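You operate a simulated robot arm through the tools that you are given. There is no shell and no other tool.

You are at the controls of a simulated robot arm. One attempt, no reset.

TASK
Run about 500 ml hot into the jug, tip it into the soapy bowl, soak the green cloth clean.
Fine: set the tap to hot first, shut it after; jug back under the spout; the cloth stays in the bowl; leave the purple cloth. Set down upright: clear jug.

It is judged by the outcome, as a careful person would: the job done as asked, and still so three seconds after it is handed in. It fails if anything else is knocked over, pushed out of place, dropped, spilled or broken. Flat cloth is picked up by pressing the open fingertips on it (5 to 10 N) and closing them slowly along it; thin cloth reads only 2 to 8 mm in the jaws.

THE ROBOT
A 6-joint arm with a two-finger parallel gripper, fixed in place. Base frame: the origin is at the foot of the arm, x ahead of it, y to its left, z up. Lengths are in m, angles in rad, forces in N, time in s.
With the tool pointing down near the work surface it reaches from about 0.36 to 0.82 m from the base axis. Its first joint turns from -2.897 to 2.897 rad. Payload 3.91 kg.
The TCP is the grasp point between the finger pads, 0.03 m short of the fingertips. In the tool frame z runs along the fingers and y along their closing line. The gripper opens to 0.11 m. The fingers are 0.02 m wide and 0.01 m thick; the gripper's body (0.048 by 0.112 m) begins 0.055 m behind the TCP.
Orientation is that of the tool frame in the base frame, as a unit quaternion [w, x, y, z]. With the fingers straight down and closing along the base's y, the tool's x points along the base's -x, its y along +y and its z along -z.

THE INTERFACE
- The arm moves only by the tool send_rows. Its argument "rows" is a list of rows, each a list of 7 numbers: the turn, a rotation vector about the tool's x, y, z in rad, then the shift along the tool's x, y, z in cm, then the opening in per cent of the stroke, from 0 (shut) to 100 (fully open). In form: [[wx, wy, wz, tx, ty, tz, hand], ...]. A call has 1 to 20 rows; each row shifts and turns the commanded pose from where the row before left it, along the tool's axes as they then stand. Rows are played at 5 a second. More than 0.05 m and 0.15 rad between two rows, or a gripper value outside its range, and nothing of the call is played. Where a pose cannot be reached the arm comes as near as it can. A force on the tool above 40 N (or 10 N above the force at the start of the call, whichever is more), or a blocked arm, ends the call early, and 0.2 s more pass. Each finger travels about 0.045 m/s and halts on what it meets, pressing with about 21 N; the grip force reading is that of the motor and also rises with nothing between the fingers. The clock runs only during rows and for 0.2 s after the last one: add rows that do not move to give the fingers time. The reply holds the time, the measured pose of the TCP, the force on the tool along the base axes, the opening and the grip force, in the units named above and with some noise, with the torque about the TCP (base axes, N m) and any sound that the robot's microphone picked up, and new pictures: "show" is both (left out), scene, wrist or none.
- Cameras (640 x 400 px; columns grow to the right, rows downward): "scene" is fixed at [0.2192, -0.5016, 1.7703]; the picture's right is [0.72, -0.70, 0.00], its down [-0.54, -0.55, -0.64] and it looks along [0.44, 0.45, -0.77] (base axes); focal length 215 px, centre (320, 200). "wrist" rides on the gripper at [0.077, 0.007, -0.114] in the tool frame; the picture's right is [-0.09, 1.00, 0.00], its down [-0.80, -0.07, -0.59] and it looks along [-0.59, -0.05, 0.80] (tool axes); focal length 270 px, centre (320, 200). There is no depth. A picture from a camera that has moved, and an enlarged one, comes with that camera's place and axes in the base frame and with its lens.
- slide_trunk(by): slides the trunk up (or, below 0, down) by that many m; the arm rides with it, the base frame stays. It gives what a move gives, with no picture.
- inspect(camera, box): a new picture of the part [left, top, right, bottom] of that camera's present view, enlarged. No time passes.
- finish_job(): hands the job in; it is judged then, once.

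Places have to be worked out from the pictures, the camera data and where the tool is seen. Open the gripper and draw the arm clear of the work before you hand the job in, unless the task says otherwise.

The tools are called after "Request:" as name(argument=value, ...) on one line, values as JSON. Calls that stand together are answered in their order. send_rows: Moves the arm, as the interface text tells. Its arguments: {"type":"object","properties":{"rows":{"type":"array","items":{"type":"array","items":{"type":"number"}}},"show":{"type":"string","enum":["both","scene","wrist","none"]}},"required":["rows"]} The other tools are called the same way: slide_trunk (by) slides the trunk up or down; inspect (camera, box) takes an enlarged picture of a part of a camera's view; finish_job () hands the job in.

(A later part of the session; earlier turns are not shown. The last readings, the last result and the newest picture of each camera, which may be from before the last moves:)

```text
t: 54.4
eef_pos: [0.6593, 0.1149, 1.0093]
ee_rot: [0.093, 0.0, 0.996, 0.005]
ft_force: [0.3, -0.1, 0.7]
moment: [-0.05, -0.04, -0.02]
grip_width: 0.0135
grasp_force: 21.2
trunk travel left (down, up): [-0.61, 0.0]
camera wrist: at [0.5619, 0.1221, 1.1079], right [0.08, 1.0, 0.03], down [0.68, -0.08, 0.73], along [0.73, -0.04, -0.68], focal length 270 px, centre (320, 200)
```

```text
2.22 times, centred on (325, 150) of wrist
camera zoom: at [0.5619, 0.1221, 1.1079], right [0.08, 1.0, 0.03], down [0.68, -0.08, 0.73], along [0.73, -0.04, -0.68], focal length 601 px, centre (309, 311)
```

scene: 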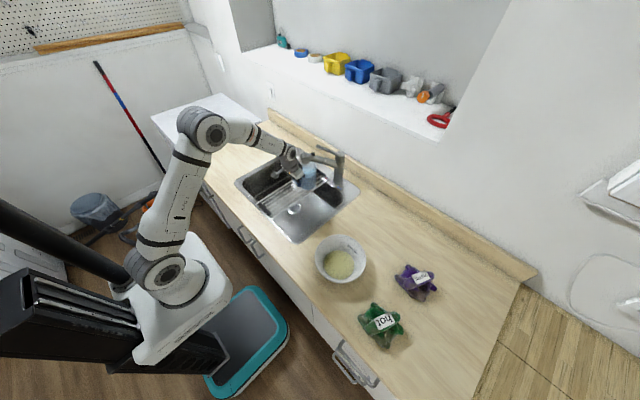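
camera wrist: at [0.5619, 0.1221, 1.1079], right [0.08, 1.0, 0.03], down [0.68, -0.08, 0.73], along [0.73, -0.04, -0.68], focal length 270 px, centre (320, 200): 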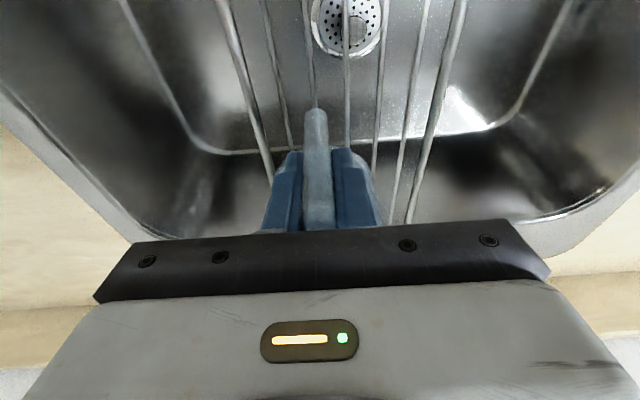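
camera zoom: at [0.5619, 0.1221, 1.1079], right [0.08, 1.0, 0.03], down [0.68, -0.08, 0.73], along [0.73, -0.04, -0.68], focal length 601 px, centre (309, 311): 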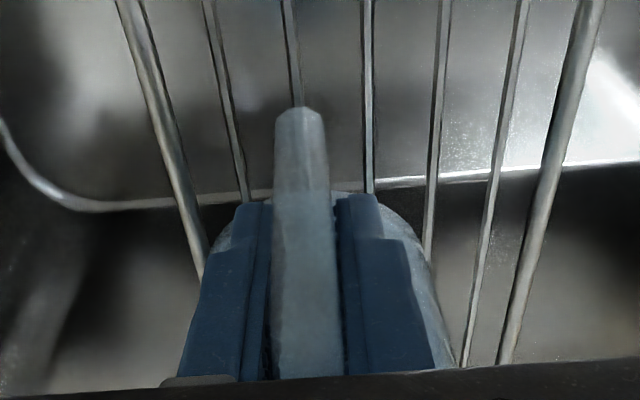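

The handle is held (13.5 mm, 21 N). I lift just 1 cm slowly to check the hold and the weight.

Request:
send_rows(rows=[[0, 0, 0, -0.046, 0, -0.245, 0], [0, 0, 0, -0.046, 0, -0.245, 0], [0, 0, 0, -0.046, 0, -0.245, 0], [0, 0, 0, -0.046, 0, -0.245, 0], [0, 0, 0, 0, 0, 0, 0], [0, 0, 0, 0, 0, 0, 0]], show="both")

Request:
inspect(camera="scene", box=[280, 140, 350, 200])

```text
t: 55.8
eef_pos: [0.6577, 0.1147, 1.0194]
ee_rot: [0.092, 0.0, 0.996, 0.005]
ft_force: [-0.1, -0.4, -0.4]
moment: [-0.02, 0.07, 0.04]
grip_width: 0.0137
grasp_force: 20.8
trunk travel left (down, up): [-0.61, 0.0]
camera wrist: at [0.5616, 0.122, 1.1186], right [0.08, 1.0, 0.03], down [0.68, -0.08, 0.73], along [0.73, -0.04, -0.68], focal length 270 px, centre (320, 200)
```

scene: 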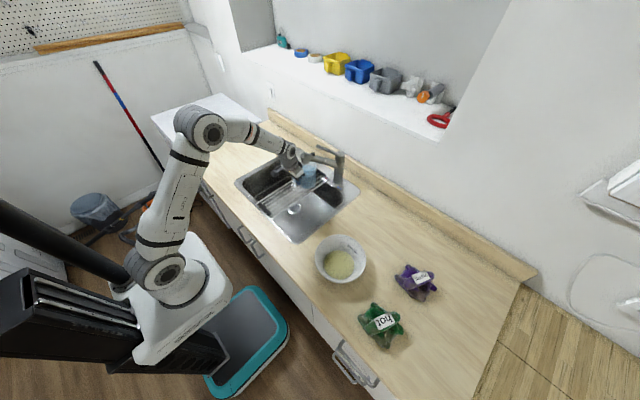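
wrist: 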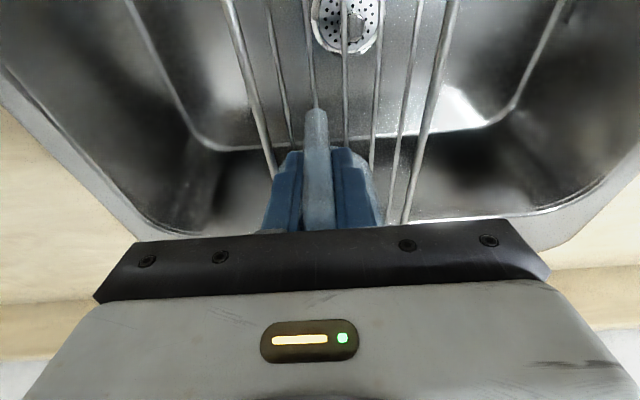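

```text
6.67 times, centred on (315, 170) of scene
camera zoom: at [0.2192, -0.5016, 1.7703], right [0.72, -0.7, 0.0], down [-0.54, -0.55, -0.64], along [0.44, 0.45, -0.77], focal length 1431 px, centre (353, 400)
```

zoom: 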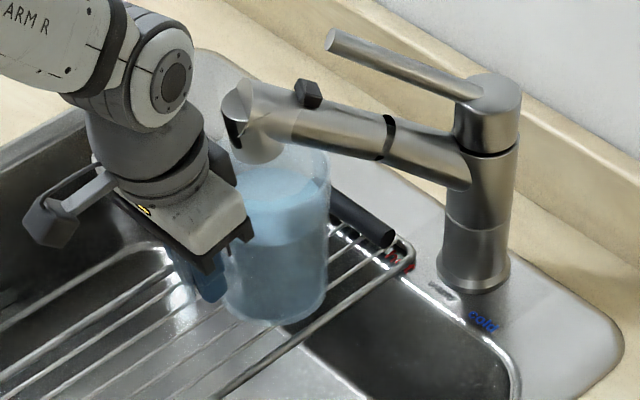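

Request:
inspect(camera="scene", box=[305, 158, 333, 192])

```text
11.76 times, centred on (319, 175) of scene
camera zoom: at [0.2192, -0.5016, 1.7703], right [0.72, -0.7, 0.0], down [-0.54, -0.55, -0.64], along [0.44, 0.45, -0.77], focal length 2525 px, centre (332, 494)
```

zoom: 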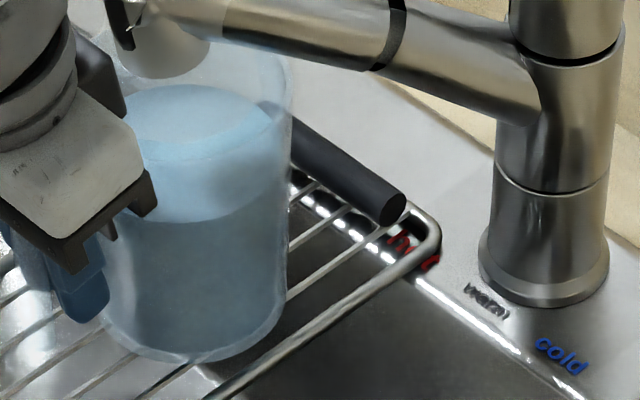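

The jug is off the rack by 1 cm, level and steady in the grip. I draw it slowly 12 cm toward the robot, clear of the spout, before raising it.

Request:
send_rows(rows=[[0, 0, 0, 0.49, 0, -0.092, 0], [0, 0, 0, 0.983, 0, -0.184, 0], [0, 0, 0, 1.475, 0, -0.276, 0], [0, 0, 0, 1.475, 0, -0.276, 0], [0, 0, 0, 1.475, 0, -0.276, 0], [0, 0, 0, 1.475, 0, -0.276, 0], [0, 0, 0, 1.475, 0, -0.276, 0], [0, 0, 0, 1.475, 0, -0.276, 0], [0, 0, 0, 0.983, 0, -0.184, 0], [0, 0, 0, 0.49, 0, -0.092, 0], [0, 0, 0, 0, 0, 0, 0], [0, 0, 0, 0, 0, 0, 0]], show="both")

Request:
inspect(camera="scene", box=[260, 140, 350, 210])

```text
t: 58.4
eef_pos: [0.5381, 0.1157, 1.0191]
ee_rot: [0.093, 0.0, 0.996, 0.005]
ft_force: [0.3, -0.5, -2.3]
moment: [-0.02, 0.08, -0.02]
grip_width: 0.0135
grasp_force: 20.9
trunk travel left (down, up): [-0.61, 0.0]
camera wrist: at [0.4407, 0.1223, 1.1184], right [0.08, 1.0, 0.03], down [0.68, -0.08, 0.73], along [0.73, -0.04, -0.68], focal length 270 px, centre (320, 200)
```

scene: 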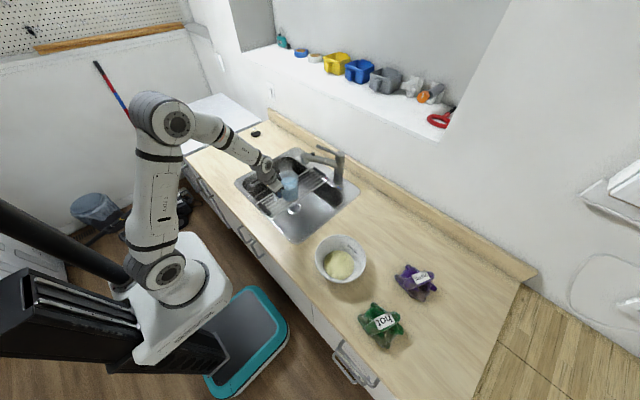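
wrist: 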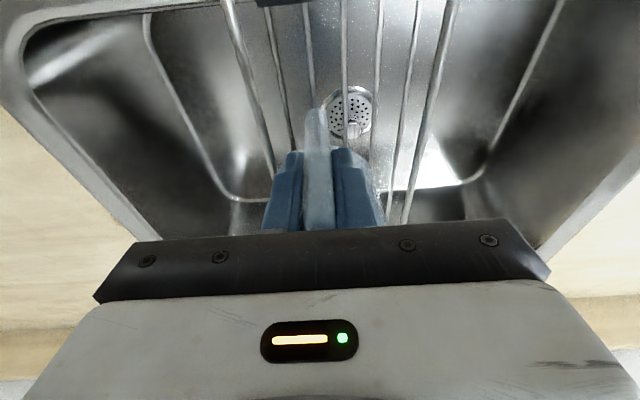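

```text
5.71 times, centred on (305, 175) of scene
camera zoom: at [0.2192, -0.5016, 1.7703], right [0.72, -0.7, 0.0], down [-0.54, -0.55, -0.64], along [0.44, 0.45, -0.77], focal length 1226 px, centre (406, 343)
```

zoom: 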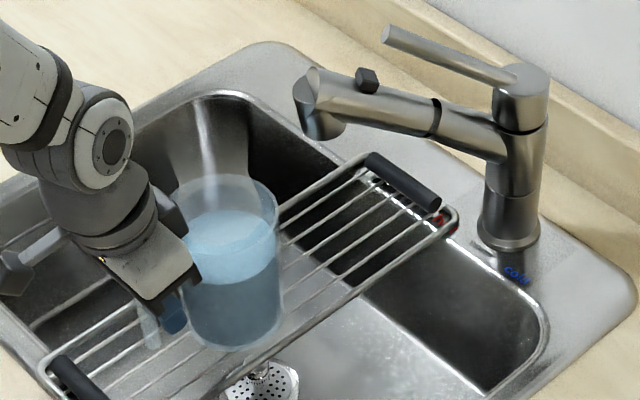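

The jug is clear of the spout and level. I raise it about 10 cm smoothly.

Request:
send_rows(rows=[[0, 0, 0, -0.092, 0, -0.49, 0], [0, 0, 0, -0.184, 0, -0.983, 0], [0, 0, 0, -0.276, 0, -1.475, 0], [0, 0, 0, -0.276, 0, -1.475, 0], [0, 0, 0, -0.276, 0, -1.475, 0], [0, 0, 0, -0.276, 0, -1.475, 0], [0, 0, 0, -0.276, 0, -1.475, 0], [0, 0, 0, -0.184, 0, -0.983, 0], [0, 0, 0, -0.092, 0, -0.49, 0], [0, 0, 0, 0, 0, 0, 0]], show="scene")

Request:
inspect(camera="scene", box=[250, 130, 340, 210])

```text
t: 60.6
eef_pos: [0.5372, 0.1136, 1.125]
ee_rot: [0.093, -0.001, 0.996, 0.006]
ft_force: [0.1, 0.5, -0.5]
moment: [0.03, 0.02, -0.02]
grip_width: 0.0138
grasp_force: 21.0
trunk travel left (down, up): [-0.61, 0.0]
```

scene: 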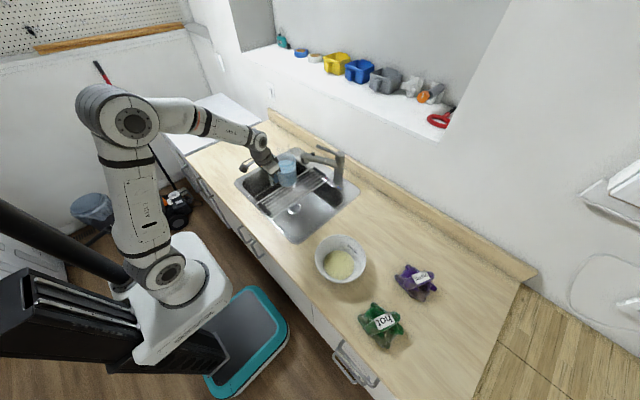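

```text
5.00 times, centred on (295, 170) of scene
camera zoom: at [0.2192, -0.5016, 1.7703], right [0.72, -0.7, 0.0], down [-0.54, -0.55, -0.64], along [0.44, 0.45, -0.77], focal length 1073 px, centre (445, 350)
```

zoom: 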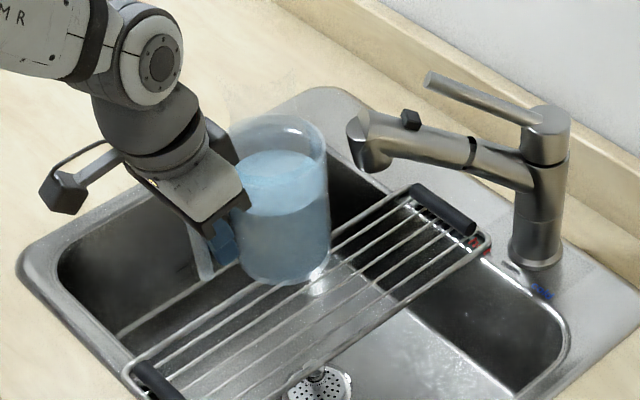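

The jug hangs level over the sink. I turn it slowly about the vertical (-90° in two halves), so that later the pour tips it with the tool swinging outward.

Request:
send_rows(rows=[[0.009, 0, 0.048, 0, 0, 0, 0], [0.018, 0, 0.0964, 0, 0, 0, 0], [0.018, 0, 0.0964, 0, 0, 0, 0], [0.018, 0, 0.0964, 0, 0, 0, 0], [0.018, 0, 0.0964, 0, 0, 0, 0], [0.018, 0, 0.0964, 0, 0, 0, 0], [0.018, 0, 0.0964, 0, 0, 0, 0], [0.018, 0, 0.0964, 0, 0, 0, 0], [0.009, 0, 0.048, 0, 0, 0, 0], [0, 0, 0, 0, 0, 0, 0]], show="both")

```text
t: 62.8
eef_pos: [0.5368, 0.1139, 1.1247]
ee_rot: [0.084, 0.38, 0.921, -0.03]
ft_force: [-0.3, -0.8, -2.0]
moment: [0.08, 0.02, 0.03]
grip_width: 0.0139
grasp_force: 21.1
trunk travel left (down, up): [-0.61, 0.0]
camera wrist: at [0.4737, 0.1872, 1.2246], right [0.76, 0.65, 0.02], down [0.43, -0.54, 0.73], along [0.48, -0.54, -0.69], focal length 270 px, centre (320, 200)
```

scene: 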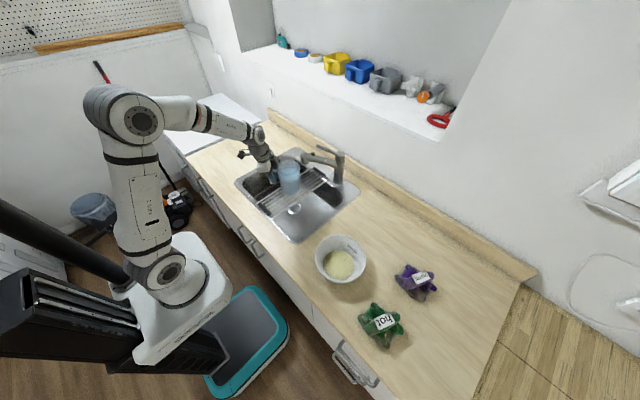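
wrist: 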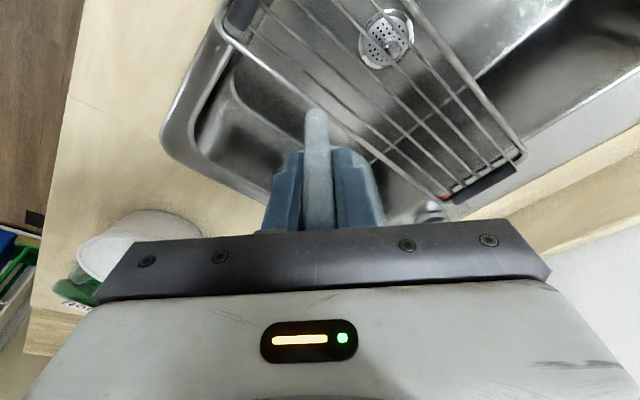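

Half the turn is done with the jug still upright. I complete the other half.

Request:
send_rows(rows=[[0.009, 0, 0.048, 0, 0, 0, 0], [0.018, 0, 0.0964, 0, 0, 0, 0], [0.018, 0, 0.0964, 0, 0, 0, 0], [0.018, 0, 0.0964, 0, 0, 0, 0], [0.018, 0, 0.0964, 0, 0, 0, 0], [0.018, 0, 0.0964, 0, 0, 0, 0], [0.018, 0, 0.0964, 0, 0, 0, 0], [0.018, 0, 0.0964, 0, 0, 0, 0], [0.009, 0, 0.048, 0, 0, 0, 0], [0, 0, 0, 0, 0, 0, 0]], show="both")

Request:
inspect(camera="scene", box=[240, 130, 340, 220])

```text
t: 65.0
eef_pos: [0.5378, 0.1135, 1.1252]
ee_rot: [0.063, 0.703, 0.706, -0.061]
ft_force: [-0.4, 0.5, -0.3]
moment: [0.04, 0.01, 0.02]
grip_width: 0.0138
grasp_force: 20.9
trunk travel left (down, up): [-0.61, 0.0]
camera wrist: at [0.544, 0.2106, 1.2247], right [1.0, -0.08, 0.02], down [-0.07, -0.69, 0.72], along [-0.05, -0.72, -0.69], focal length 270 px, centre (320, 200)
```

scene: 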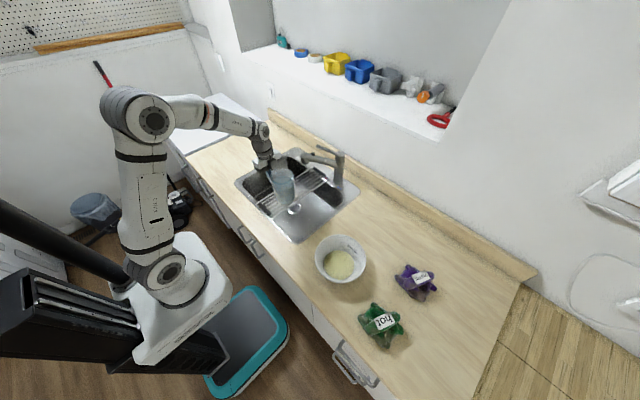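
wrist: 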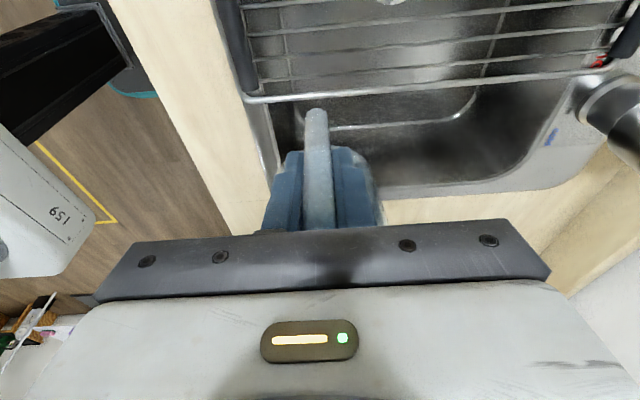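

```text
4.44 times, centred on (290, 175) of scene
camera zoom: at [0.2192, -0.5016, 1.7703], right [0.72, -0.7, 0.0], down [-0.54, -0.55, -0.64], along [0.44, 0.45, -0.77], focal length 954 px, centre (453, 311)
```

zoom: 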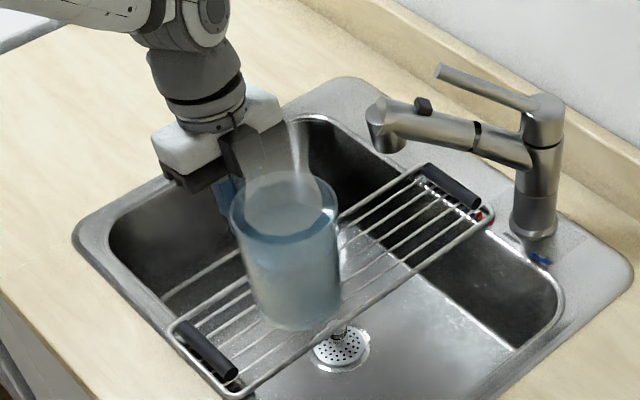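

The jug is turned with its body on the -y side of the grip, still level. I carry it across toward the bowl slowly, at constant height (jug floor ≈1.06, bowl rim ≈0.99).

Request:
send_rows(rows=[[0, 0, 0, -0.6, 0.065, 0.107, 0], [0, 0, 0, -1.3, 0.14, 0.231, 0], [0, 0, 0, -1.988, 0.218, 0.353, 0], [0, 0, 0, -1.988, 0.218, 0.353, 0], [0, 0, 0, -1.988, 0.218, 0.353, 0], [0, 0, 0, -1.988, 0.218, 0.353, 0], [0, 0, 0, -1.988, 0.218, 0.353, 0], [0, 0, 0, -1.988, 0.218, 0.353, 0], [0, 0, 0, -1.988, 0.218, 0.353, 0], [0, 0, 0, -1.988, 0.218, 0.353, 0], [0, 0, 0, -1.988, 0.218, 0.353, 0], [0, 0, 0, -1.988, 0.218, 0.353, 0], [0, 0, 0, -1.988, 0.218, 0.353, 0], [0, 0, 0, -1.3, 0.14, 0.231, 0], [0, 0, 0, -0.6, 0.065, 0.107, 0], [0, 0, 0, 0, 0, 0, 0]], show="both")

Request:
inspect(camera="scene", box=[280, 170, 400, 300])

```text
t: 68.4
eef_pos: [0.5682, -0.1471, 1.124]
ee_rot: [0.063, 0.702, 0.707, -0.061]
ft_force: [-0.8, -0.3, -1.5]
moment: [0.05, 0.01, 0.02]
grip_width: 0.0137
grasp_force: 20.6
trunk travel left (down, up): [-0.61, 0.0]
camera wrist: at [0.5737, -0.0501, 1.2247], right [1.0, -0.08, 0.02], down [-0.07, -0.69, 0.72], along [-0.05, -0.72, -0.69], focal length 270 px, centre (320, 200)
```

scene: 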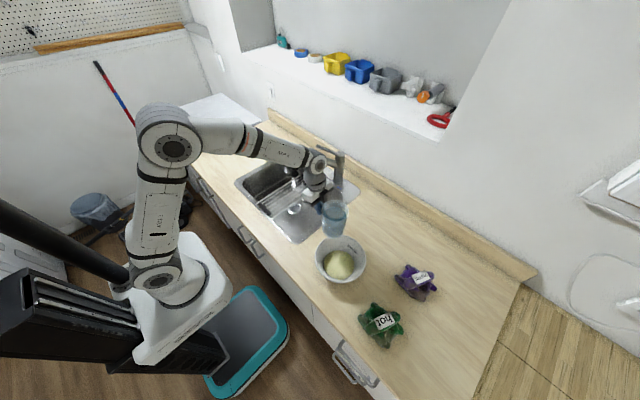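
wrist: 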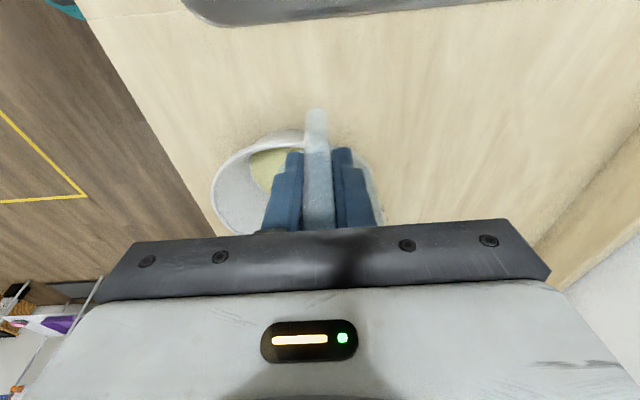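

```text
3.08 times, centred on (340, 235) of scene
camera zoom: at [0.2192, -0.5016, 1.7703], right [0.72, -0.7, 0.0], down [-0.54, -0.55, -0.64], along [0.44, 0.45, -0.77], focal length 660 px, centre (258, 92)
```

zoom: 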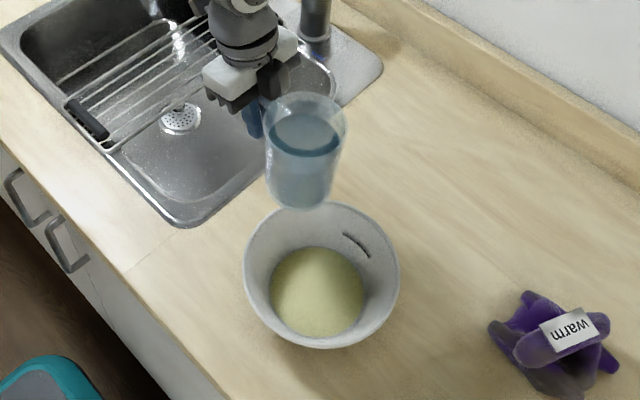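

Request:
inspect(camera="wrist", box=[190, 90, 400, 240])

```text
2.67 times, centred on (295, 165) of wrist
camera zoom: at [0.5737, -0.0501, 1.2247], right [1.0, -0.08, 0.02], down [-0.07, -0.69, 0.72], along [-0.05, -0.72, -0.69], focal length 721 px, centre (387, 293)
```

zoom: 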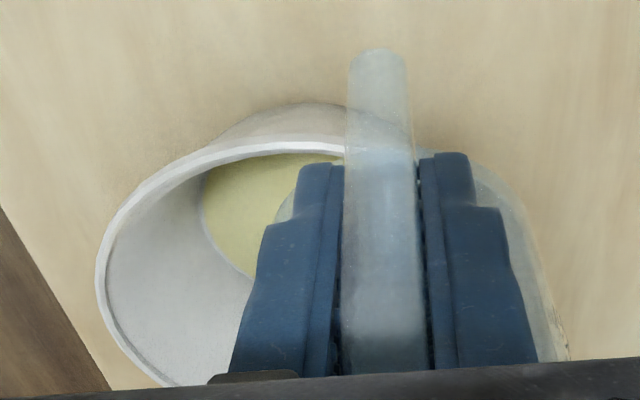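

The bowl's rim centre works out to about (0.52, -0.308) at z≈0.99. I move the jug over it so its pouring lip will come above the bowl's middle.

Request:
send_rows(rows=[[0, 0, 0, -0.824, 0.1, 0.452, 0], [0, 0, 0, -1.648, 0.2, 0.904, 0], [0, 0, 0, -1.648, 0.2, 0.904, 0], [0, 0, 0, -1.648, 0.2, 0.904, 0], [0, 0, 0, -1.648, 0.2, 0.904, 0], [0, 0, 0, -0.824, 0.1, 0.452, 0], [0, 0, 0, 0, 0, 0, 0], [0, 0, 0, 0, 0, 0, 0]], show="both")

Request:
inspect(camera="scene", box=[290, 170, 400, 300])

```text
t: 70.2
eef_pos: [0.5779, -0.2356, 1.0945]
ee_rot: [0.063, 0.703, 0.706, -0.061]
ft_force: [0.1, -0.1, -0.3]
moment: [0.05, 0.01, -0.01]
grip_width: 0.0136
grasp_force: 21.0
trunk travel left (down, up): [-0.61, 0.0]
camera wrist: at [0.5843, -0.139, 1.1948], right [1.0, -0.08, 0.02], down [-0.07, -0.69, 0.72], along [-0.05, -0.72, -0.69], focal length 270 px, centre (320, 200)
```

scene: 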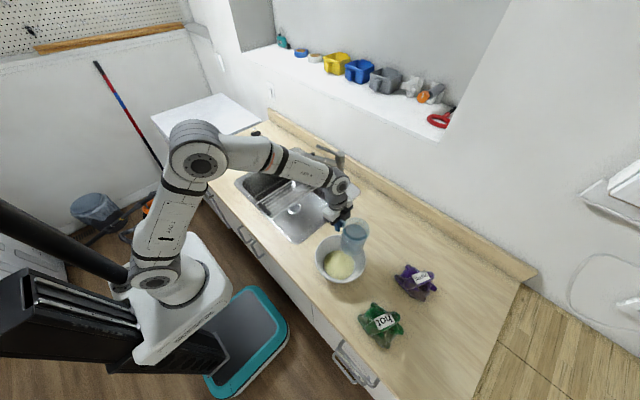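
wrist: 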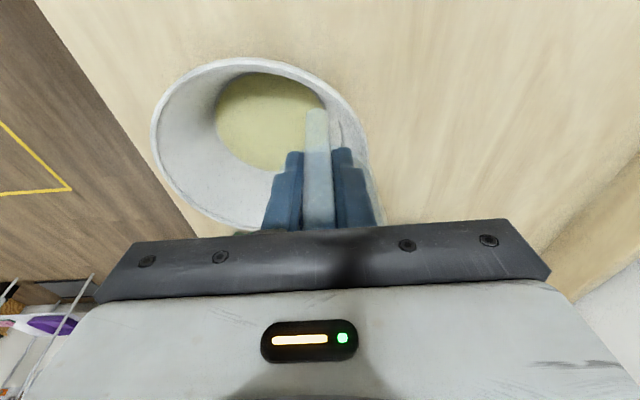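

```text
3.08 times, centred on (345, 235) of scene
camera zoom: at [0.2192, -0.5016, 1.7703], right [0.72, -0.7, 0.0], down [-0.54, -0.55, -0.64], along [0.44, 0.45, -0.77], focal length 660 px, centre (243, 92)
```

zoom: 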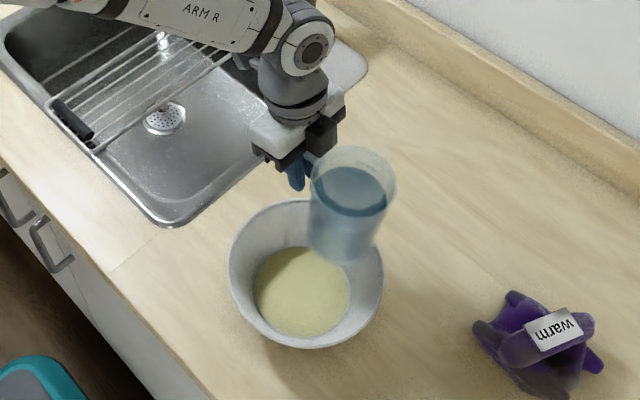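

The jug hangs over the far half of the bowl. I shift it 1.5 cm outward so the stream lands near the middle, and start tipping toward the robot, first to about 29° (just short of pouring).

Request:
send_rows(rows=[[0, 0, 0, 0, 0.75, 0, 0], [0, 0, 0, 0, 0.75, 0, 0], [-0.05, 0, 0.009, 0, 0, 0, 0], [-0.09, 0, 0.016, 0, 0, 0, 0], [-0.1, 0, 0.018, 0, 0, 0, 0], [-0.1, 0, 0.018, 0, 0, 0, 0], [-0.09, 0, 0.016, 0, 0, 0, 0], [-0.05, 0, 0.009, 0, 0, 0, 0], [0, 0, 0, 0, 0, 0, 0]], show="both")

Request:
inspect(camera="scene", box=[290, 170, 400, 300])

```text
t: 72.2
eef_pos: [0.5921, -0.2357, 1.0943]
ee_rot: [0.229, 0.697, 0.67, 0.111]
ft_force: [0.0, 0.3, 0.0]
moment: [0.09, 0.01, -0.02]
grip_width: 0.0134
grasp_force: 20.8
trunk travel left (down, up): [-0.61, 0.0]
camera wrist: at [0.5522, -0.1388, 1.1863], right [0.87, -0.08, 0.48], down [-0.4, -0.69, 0.61], along [0.28, -0.72, -0.63], focal length 270 px, centre (320, 200)
```

scene: 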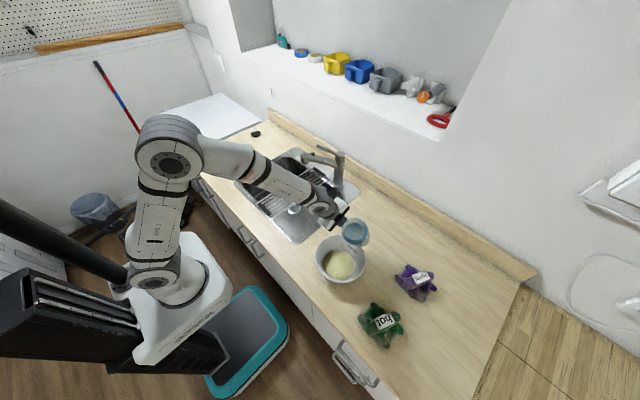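
wrist: 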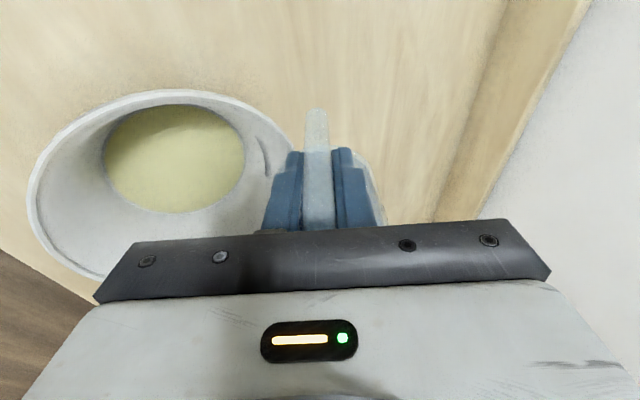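

```text
3.08 times, centred on (345, 235) of scene
camera zoom: at [0.2192, -0.5016, 1.7703], right [0.72, -0.7, 0.0], down [-0.54, -0.55, -0.64], along [0.44, 0.45, -0.77], focal length 660 px, centre (243, 92)
```

zoom: 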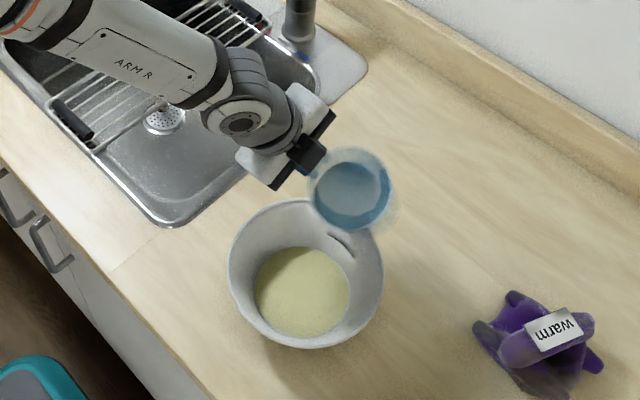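

The lip is now directly above the middle of the soapy liquid (projected landing ≈(307, 285) in the zoom). I continue tipping slowly and watch the stream.

Request:
send_rows(rows=[[-0.04, 0, 0.007, 0, 0, 0, 0], [-0.04, 0, 0.007, 0, 0, 0, 0], [-0.04, 0, 0.007, 0, 0, 0, 0], [-0.04, 0, 0.007, 0, 0, 0, 0]], show="scene")

Request:
inspect(camera="scene", box=[290, 170, 400, 300])

```text
t: 73.2
eef_pos: [0.5933, -0.2337, 1.094]
ee_rot: [0.266, 0.689, 0.656, 0.156]
ft_force: [-0.9, 0.5, -1.9]
moment: [0.07, 0.01, 0.02]
grip_width: 0.0137
grasp_force: 20.7
trunk travel left (down, up): [-0.61, 0.0]
```

scene: 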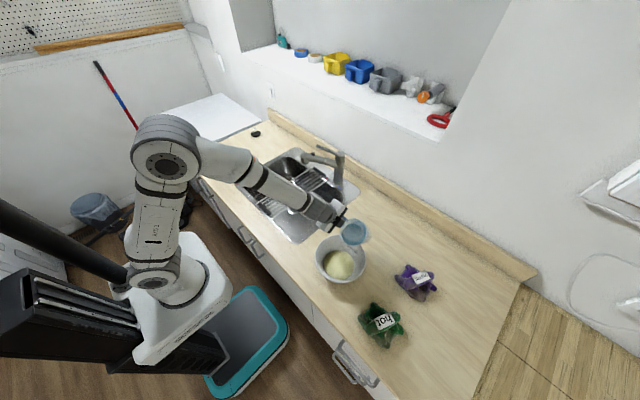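

```text
3.08 times, centred on (345, 235) of scene
camera zoom: at [0.2192, -0.5016, 1.7703], right [0.72, -0.7, 0.0], down [-0.54, -0.55, -0.64], along [0.44, 0.45, -0.77], focal length 660 px, centre (243, 92)
```

zoom: 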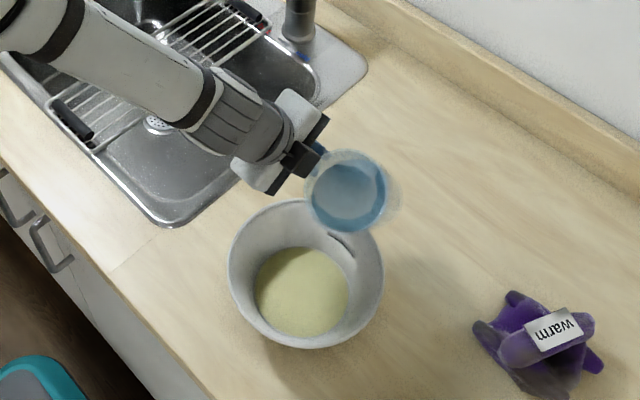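

Tilt is about 37° and nothing has spilled over yet. I keep tipping in small steps.

Request:
send_rows(rows=[[-0.04, 0, 0.007, 0, 0, 0, 0], [-0.04, 0, 0.007, 0, 0, 0, 0], [-0.04, 0, 0.007, 0, 0, 0, 0]], show="none")

Request:
inspect(camera="scene", box=[290, 170, 400, 300])

```text
t: 74.0
eef_pos: [0.5928, -0.2299, 1.0926]
ee_rot: [0.284, 0.681, 0.648, 0.187]
ft_force: [1.0, 0.6, -0.8]
moment: [0.04, 0.03, -0.02]
grip_width: 0.0138
grasp_force: 21.6
out of reach, approached as far as the arm can: row 1
trunk travel left (down, up): [-0.61, 0.0]
```

```text
3.08 times, centred on (345, 235) of scene
camera zoom: at [0.2192, -0.5016, 1.7703], right [0.72, -0.7, 0.0], down [-0.54, -0.55, -0.64], along [0.44, 0.45, -0.77], focal length 660 px, centre (243, 92)
```

zoom: 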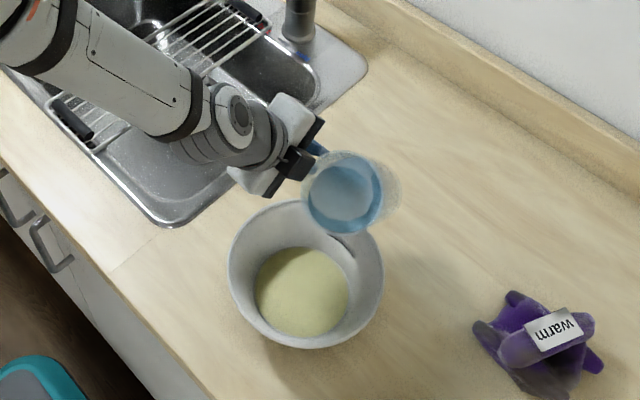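

The report says one step was out of reach; measured tilt is about 39°. I pause to see whether the arm catches up.

Request:
send_rows(rows=[[0, 0, 0, 0, 0, 0, 0], [0, 0, 0, 0, 0, 0, 0]], show="scene")

Request:
inspect(camera="scene", box=[230, 100, 400, 270])

```text
t: 74.6
eef_pos: [0.5928, -0.2304, 1.0928]
ee_rot: [0.284, 0.682, 0.648, 0.187]
ft_force: [0.6, -0.8, -0.7]
moment: [0.03, -0.01, 0.0]
grip_width: 0.0137
grasp_force: 21.0
trunk travel left (down, up): [-0.61, 0.0]
```

scene: 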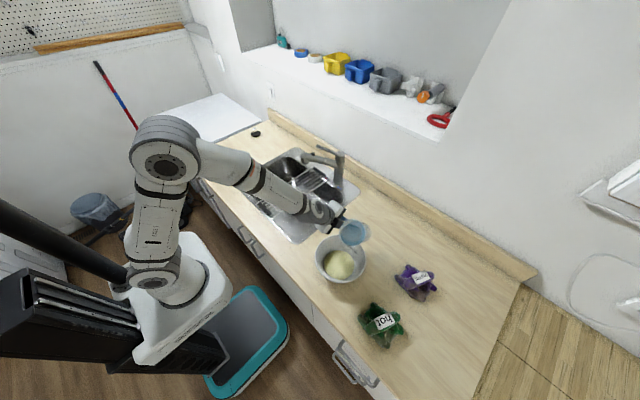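

```text
2.35 times, centred on (315, 185) of scene
camera zoom: at [0.2192, -0.5016, 1.7703], right [0.72, -0.7, 0.0], down [-0.54, -0.55, -0.64], along [0.44, 0.45, -0.77], focal length 505 px, centre (332, 235)
```

zoom: 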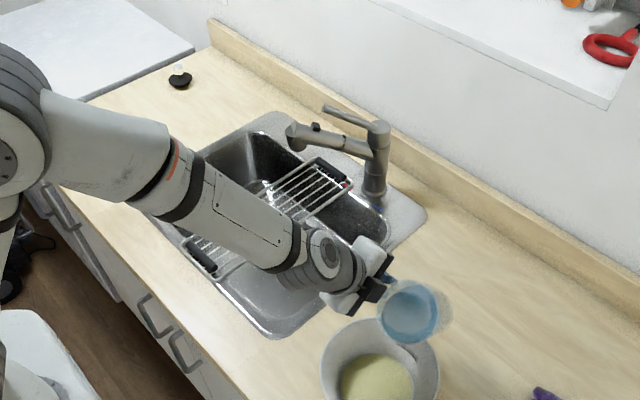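

The wrist is near a singularity (tool lining up with the forearm), so tipping this way is unreliable, and no water has poured yet. I bring the jug back upright and will tip it sideways instead, which keeps the wrist well clear of that alignment.

Request:
send_rows(rows=[[0.045, 0, -0.007, 0, 0, 0, 0], [0.089, 0, -0.013, 0, 0, 0, 0], [0.089, 0, -0.013, 0, 0, 0, 0], [0.089, 0, -0.013, 0, 0, 0, 0], [0.089, 0, -0.013, 0, 0, 0, 0], [0.089, 0, -0.013, 0, 0, 0, 0], [0.089, 0, -0.013, 0, 0, 0, 0], [0.06, 0, -0.009, 0, 0, 0, 0], [0.03, 0, -0.004, 0, 0, 0, 0], [0, 0, 0, 0, 0, 0, 0], [0, 0, 0, 0, 0, 0, 0]], show="both")

Request:
inspect(camera="scene", box=[290, 170, 400, 300])

```text
t: 77.0
eef_pos: [0.5965, -0.2248, 1.0919]
ee_rot: [0.085, 0.703, 0.706, -0.002]
ft_force: [0.0, 0.4, -0.9]
moment: [0.04, -0.02, 0.01]
grip_width: 0.0135
grasp_force: 21.0
out of reach, approached as far as the arm can: row 3
trunk travel left (down, up): [-0.61, 0.0]
camera wrist: at [0.5893, -0.1334, 1.198], right [0.99, -0.07, 0.13], down [-0.14, -0.72, 0.68], along [0.04, -0.69, -0.73], focal length 270 px, centre (320, 200)
```

scene: 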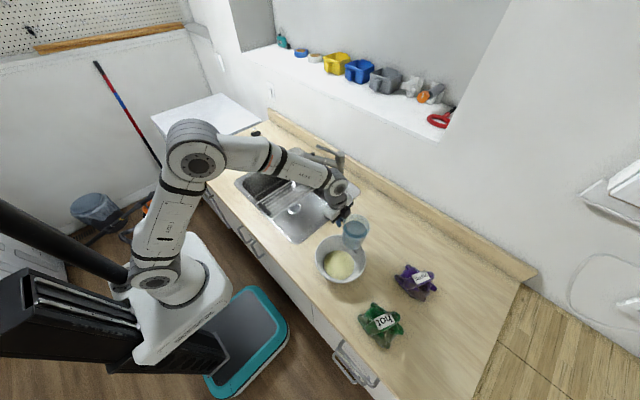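
wrist: 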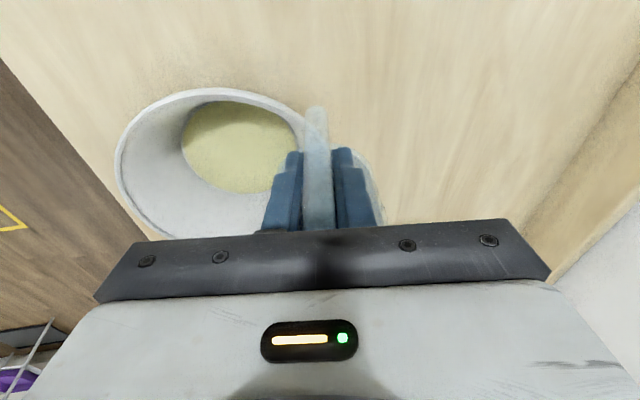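

```text
3.08 times, centred on (345, 235) of scene
camera zoom: at [0.2192, -0.5016, 1.7703], right [0.72, -0.7, 0.0], down [-0.54, -0.55, -0.64], along [0.44, 0.45, -0.77], focal length 660 px, centre (243, 92)
```

zoom: 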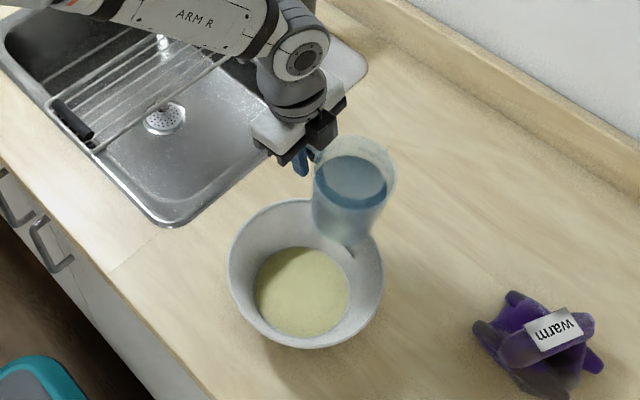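

The jug is back up but still leans about 7°. I level it exactly, raise it 1.5 cm, and begin turning it back +90° about the vertical.

Request:
send_rows(rows=[[0.0575, -0.0255, -0.01, 0, 0, 0, 0], [0.0575, -0.0255, -0.01, 0, 0, 0, 0], [0, 0, 0, -0.13, 0, -0.74, 0], [0, 0, 0, -0.13, 0, -0.74, 0], [0, 0, 0, 0, 0, 0, 0], [0, 0, 0, 0, 0, 0, 0]], show="none")

Request:
inspect(camera="scene", box=[290, 170, 400, 300])

```text
t: 78.4
eef_pos: [0.5961, -0.2257, 1.1088]
ee_rot: [0.063, 0.699, 0.71, -0.061]
ft_force: [-0.1, -0.7, -1.5]
moment: [0.07, 0.02, 0.02]
grip_width: 0.0135
grasp_force: 21.0
trunk travel left (down, up): [-0.61, 0.0]
```

```text
3.08 times, centred on (345, 235) of scene
camera zoom: at [0.2192, -0.5016, 1.7703], right [0.72, -0.7, 0.0], down [-0.54, -0.55, -0.64], along [0.44, 0.45, -0.77], focal length 660 px, centre (243, 92)
```

zoom: 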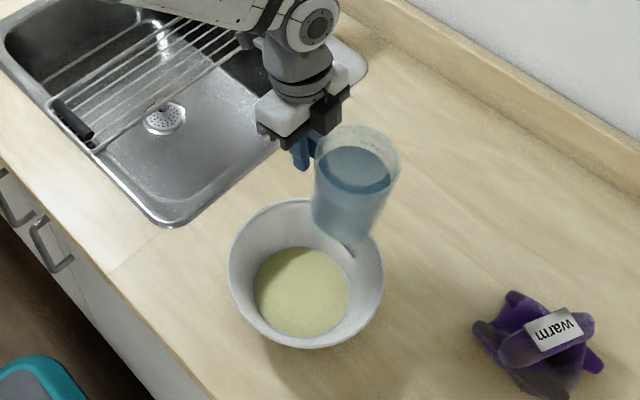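

The jug is level again. I turn it +90° about the vertical in two smooth parts.

Request:
send_rows(rows=[[-0.009, 0, -0.048, 0, 0, 0, 0], [-0.018, 0, -0.0964, 0, 0, 0, 0], [-0.018, 0, -0.0964, 0, 0, 0, 0], [-0.018, 0, -0.0964, 0, 0, 0, 0], [-0.018, 0, -0.0964, 0, 0, 0, 0], [-0.018, 0, -0.0964, 0, 0, 0, 0], [-0.018, 0, -0.0964, 0, 0, 0, 0], [-0.018, 0, -0.0964, 0, 0, 0, 0], [-0.018, 0, -0.0964, 0, 0, 0, 0], [-0.018, 0, -0.0964, 0, 0, 0, 0], [-0.018, 0, -0.0964, 0, 0, 0, 0], [-0.018, 0, -0.0964, 0, 0, 0, 0], [-0.018, 0, -0.0964, 0, 0, 0, 0], [-0.018, 0, -0.0964, 0, 0, 0, 0], [-0.018, 0, -0.0964, 0, 0, 0, 0], [-0.018, 0, -0.0964, 0, 0, 0, 0], [-0.009, 0, -0.048, 0, 0, 0, 0], [0, 0, 0, 0, 0, 0, 0]], show="both")

```text
t: 82.2
eef_pos: [0.5944, -0.2266, 1.1079]
ee_rot: [0.093, -0.006, 0.996, 0.005]
ft_force: [0.3, 0.2, -0.7]
moment: [0.02, 0.06, -0.01]
grip_width: 0.0136
grasp_force: 21.0
trunk travel left (down, up): [-0.61, 0.0]
camera wrist: at [0.4988, -0.2196, 1.2073], right [0.07, 1.0, 0.03], down [0.68, -0.07, 0.73], along [0.73, -0.04, -0.68], focal length 270 px, centre (320, 200)
```

scene: 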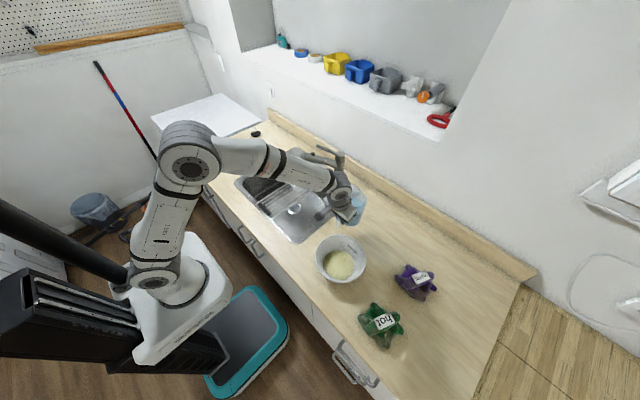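
wrist: 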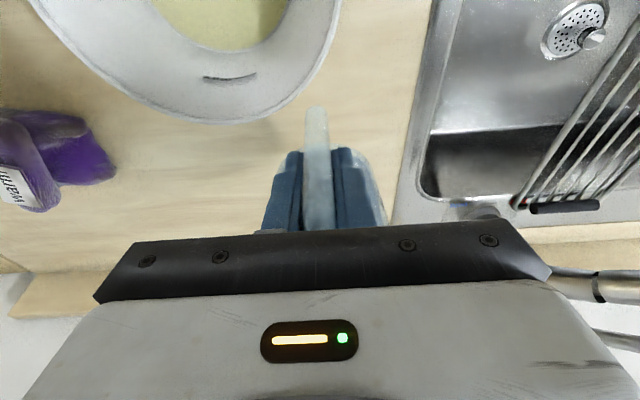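

The jug is upright with its body outward again. I carry it diagonally over the bowl to the new pouring position near TCP (0.45, -0.381).

Request:
send_rows(rows=[[0, 0, 0, 0.391, -0.421, -0.051, 0], [0, 0, 0, 0.913, -0.983, -0.12, 0], [0, 0, 0, 1.304, -1.404, -0.171, 0], [0, 0, 0, 1.304, -1.404, -0.171, 0], [0, 0, 0, 1.304, -1.404, -0.171, 0], [0, 0, 0, 1.304, -1.404, -0.171, 0], [0, 0, 0, 1.304, -1.404, -0.171, 0], [0, 0, 0, 1.304, -1.404, -0.171, 0], [0, 0, 0, 1.304, -1.404, -0.171, 0], [0, 0, 0, 1.304, -1.404, -0.171, 0], [0, 0, 0, 1.304, -1.404, -0.171, 0], [0, 0, 0, 0.913, -0.983, -0.12, 0], [0, 0, 0, 0.391, -0.421, -0.051, 0], [0, 0, 0, 0, 0, 0, 0]], show="both")

Request:
inspect(camera="scene", box=[280, 170, 420, 340])

```text
t: 85.2
eef_pos: [0.452, -0.3804, 1.0998]
ee_rot: [0.092, -0.007, 0.996, 0.005]
ft_force: [-0.5, 0.5, -1.5]
moment: [0.01, 0.03, -0.01]
grip_width: 0.0135
grasp_force: 20.9
trunk travel left (down, up): [-0.61, 0.0]
camera wrist: at [0.3563, -0.3757, 1.198], right [0.07, 1.0, 0.03], down [0.68, -0.07, 0.73], along [0.73, -0.04, -0.68], focal length 270 px, centre (320, 200)
```

scene: 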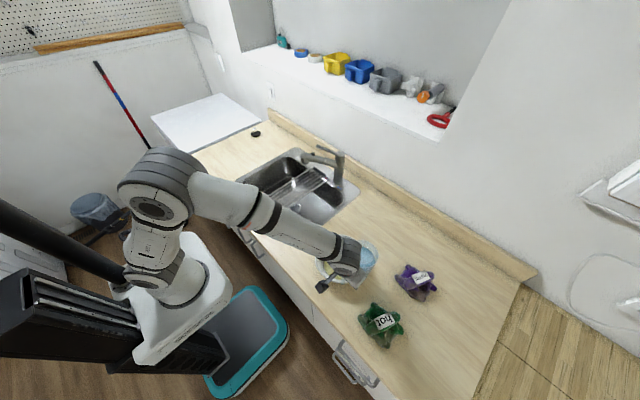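
wrist: 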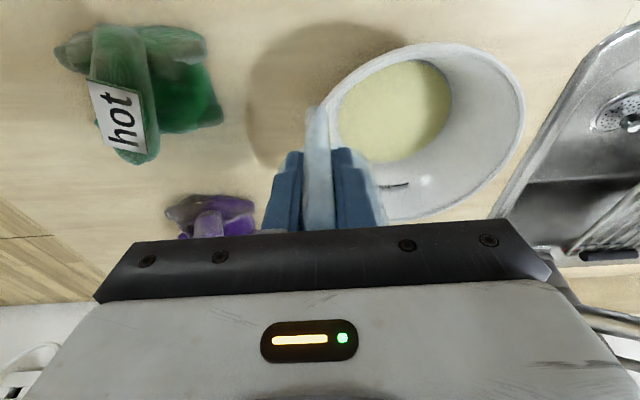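

```text
2.35 times, centred on (350, 255) of scene
camera zoom: at [0.2192, -0.5016, 1.7703], right [0.72, -0.7, 0.0], down [-0.54, -0.55, -0.64], along [0.44, 0.45, -0.77], focal length 505 px, centre (249, 71)
```

zoom: 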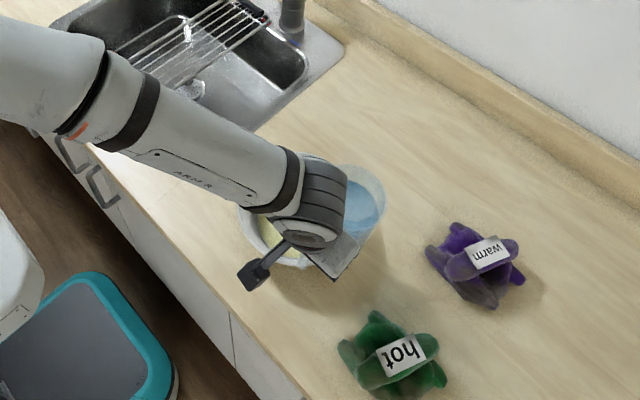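

Positioned: the bowl's centre is ≈(0.523, -0.304) and the +y lip of the jug will come right over it. I tip the jug sideways (mouth toward +y) to about 27° first, checking that the arm follows.

Request:
send_rows(rows=[[0.049, 0, -0.009, 0, 0, 0, 0], [0.0885, 0, -0.0166, 0, 0, 0, 0], [0.0885, 0, -0.0166, 0, 0, 0, 0], [0.0885, 0, -0.0166, 0, 0, 0, 0], [0.0885, 0, -0.0166, 0, 0, 0, 0], [0.059, 0, -0.011, 0, 0, 0, 0], [0, 0, 0, 0, 0, 0, 0], [0, 0, 0, 0, 0, 0, 0]], show="both")

Request:
inspect(camera="scene", box=[280, 170, 420, 340])

```text
t: 87.0
eef_pos: [0.4543, -0.3809, 1.0985]
ee_rot: [0.091, -0.027, 0.969, -0.227]
ft_force: [-0.4, -0.3, -1.3]
moment: [0.04, 0.1, 0.02]
grip_width: 0.0135
grasp_force: 20.7
trunk travel left (down, up): [-0.61, 0.0]
camera wrist: at [0.3562, -0.3314, 1.1849], right [0.07, 0.9, -0.43], down [0.67, 0.27, 0.69], along [0.73, -0.34, -0.59], focal length 270 px, centre (320, 200)
```

scene: 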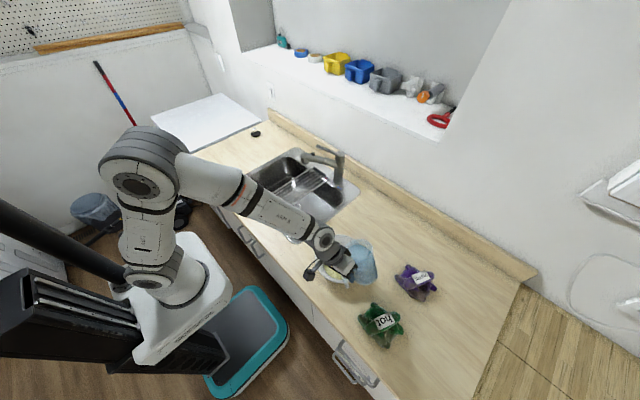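
wrist: 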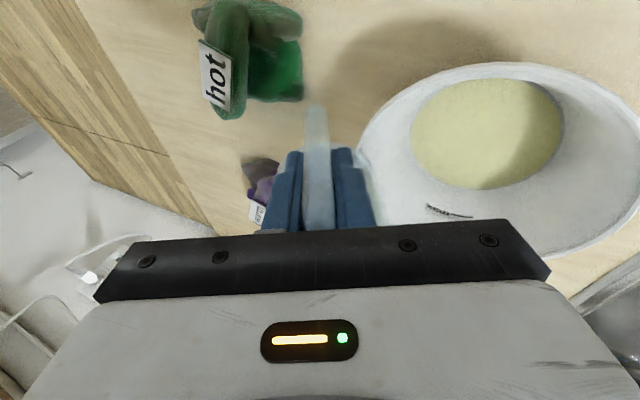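

```text
2.35 times, centred on (350, 255) of scene
camera zoom: at [0.2192, -0.5016, 1.7703], right [0.72, -0.7, 0.0], down [-0.54, -0.55, -0.64], along [0.44, 0.45, -0.77], focal length 505 px, centre (249, 71)
```

zoom: 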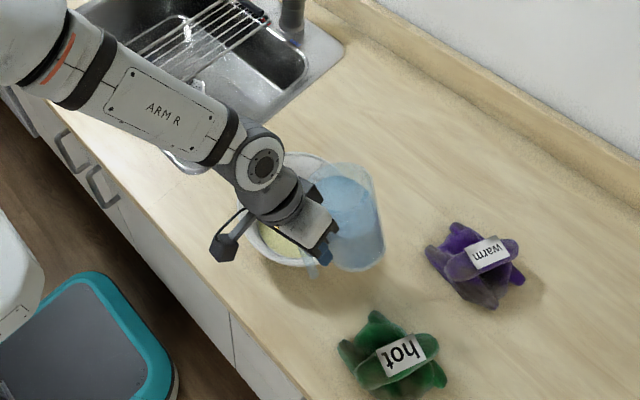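

The arm follows cleanly at 27° with no reach trouble, and the lip sits at about (0.524, -0.317) above the bowl's middle. I continue tipping slowly into the pour.

Request:
send_rows(rows=[[0.049, 0, -0.009, 0, 0, 0, 0], [0.049, 0, -0.009, 0, 0, 0, 0], [0.049, 0, -0.009, 0, 0, 0, 0], [0.049, 0, -0.009, 0, 0, 0, 0], [0, 0, 0, 0, 0, 0, 0]], show="both")

Request:
inspect(camera="scene", box=[300, 200, 400, 300])

```text
t: 88.2
eef_pos: [0.4539, -0.3815, 1.0987]
ee_rot: [0.09, -0.036, 0.942, -0.323]
ft_force: [0.1, 0.2, -0.8]
moment: [0.02, 0.06, -0.01]
grip_width: 0.0137
grasp_force: 21.2
trunk travel left (down, up): [-0.61, 0.0]
camera wrist: at [0.3556, -0.3154, 1.1732], right [0.08, 0.8, -0.6], down [0.67, 0.4, 0.62], along [0.74, -0.45, -0.51], focal length 270 px, centre (320, 200)
```

scene: 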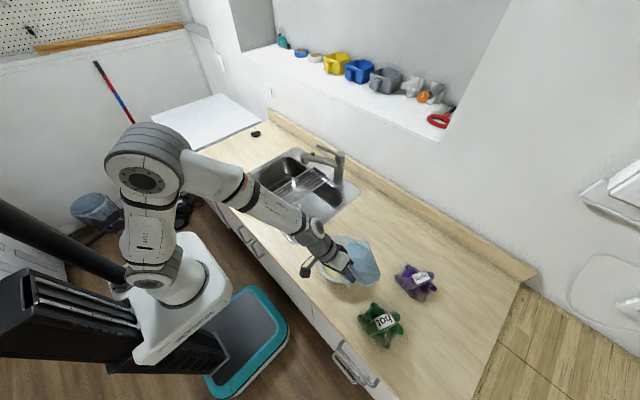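
wrist: 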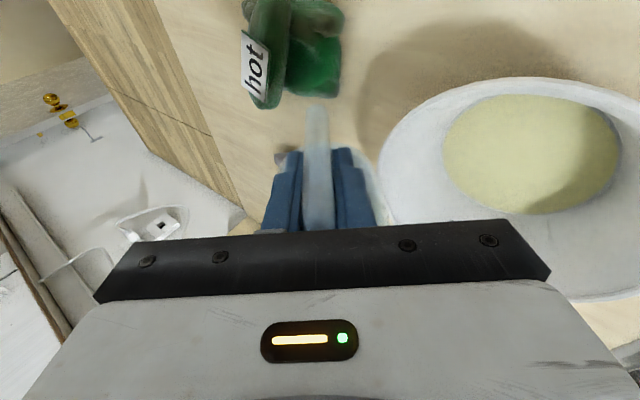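

```text
4.00 times, centred on (350, 250) of scene
camera zoom: at [0.2192, -0.5016, 1.7703], right [0.72, -0.7, 0.0], down [-0.54, -0.55, -0.64], along [0.44, 0.45, -0.77], focal length 858 px, centre (200, 0)
```

zoom: 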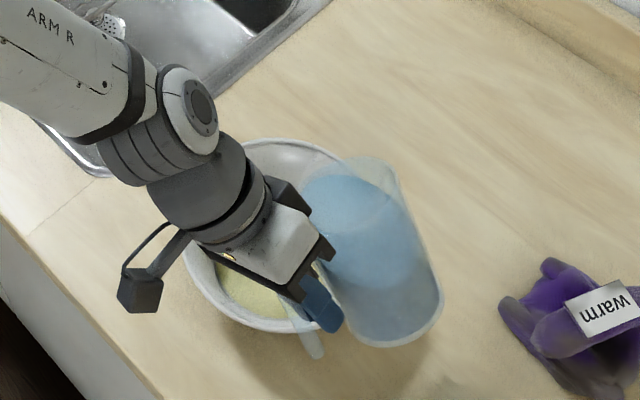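

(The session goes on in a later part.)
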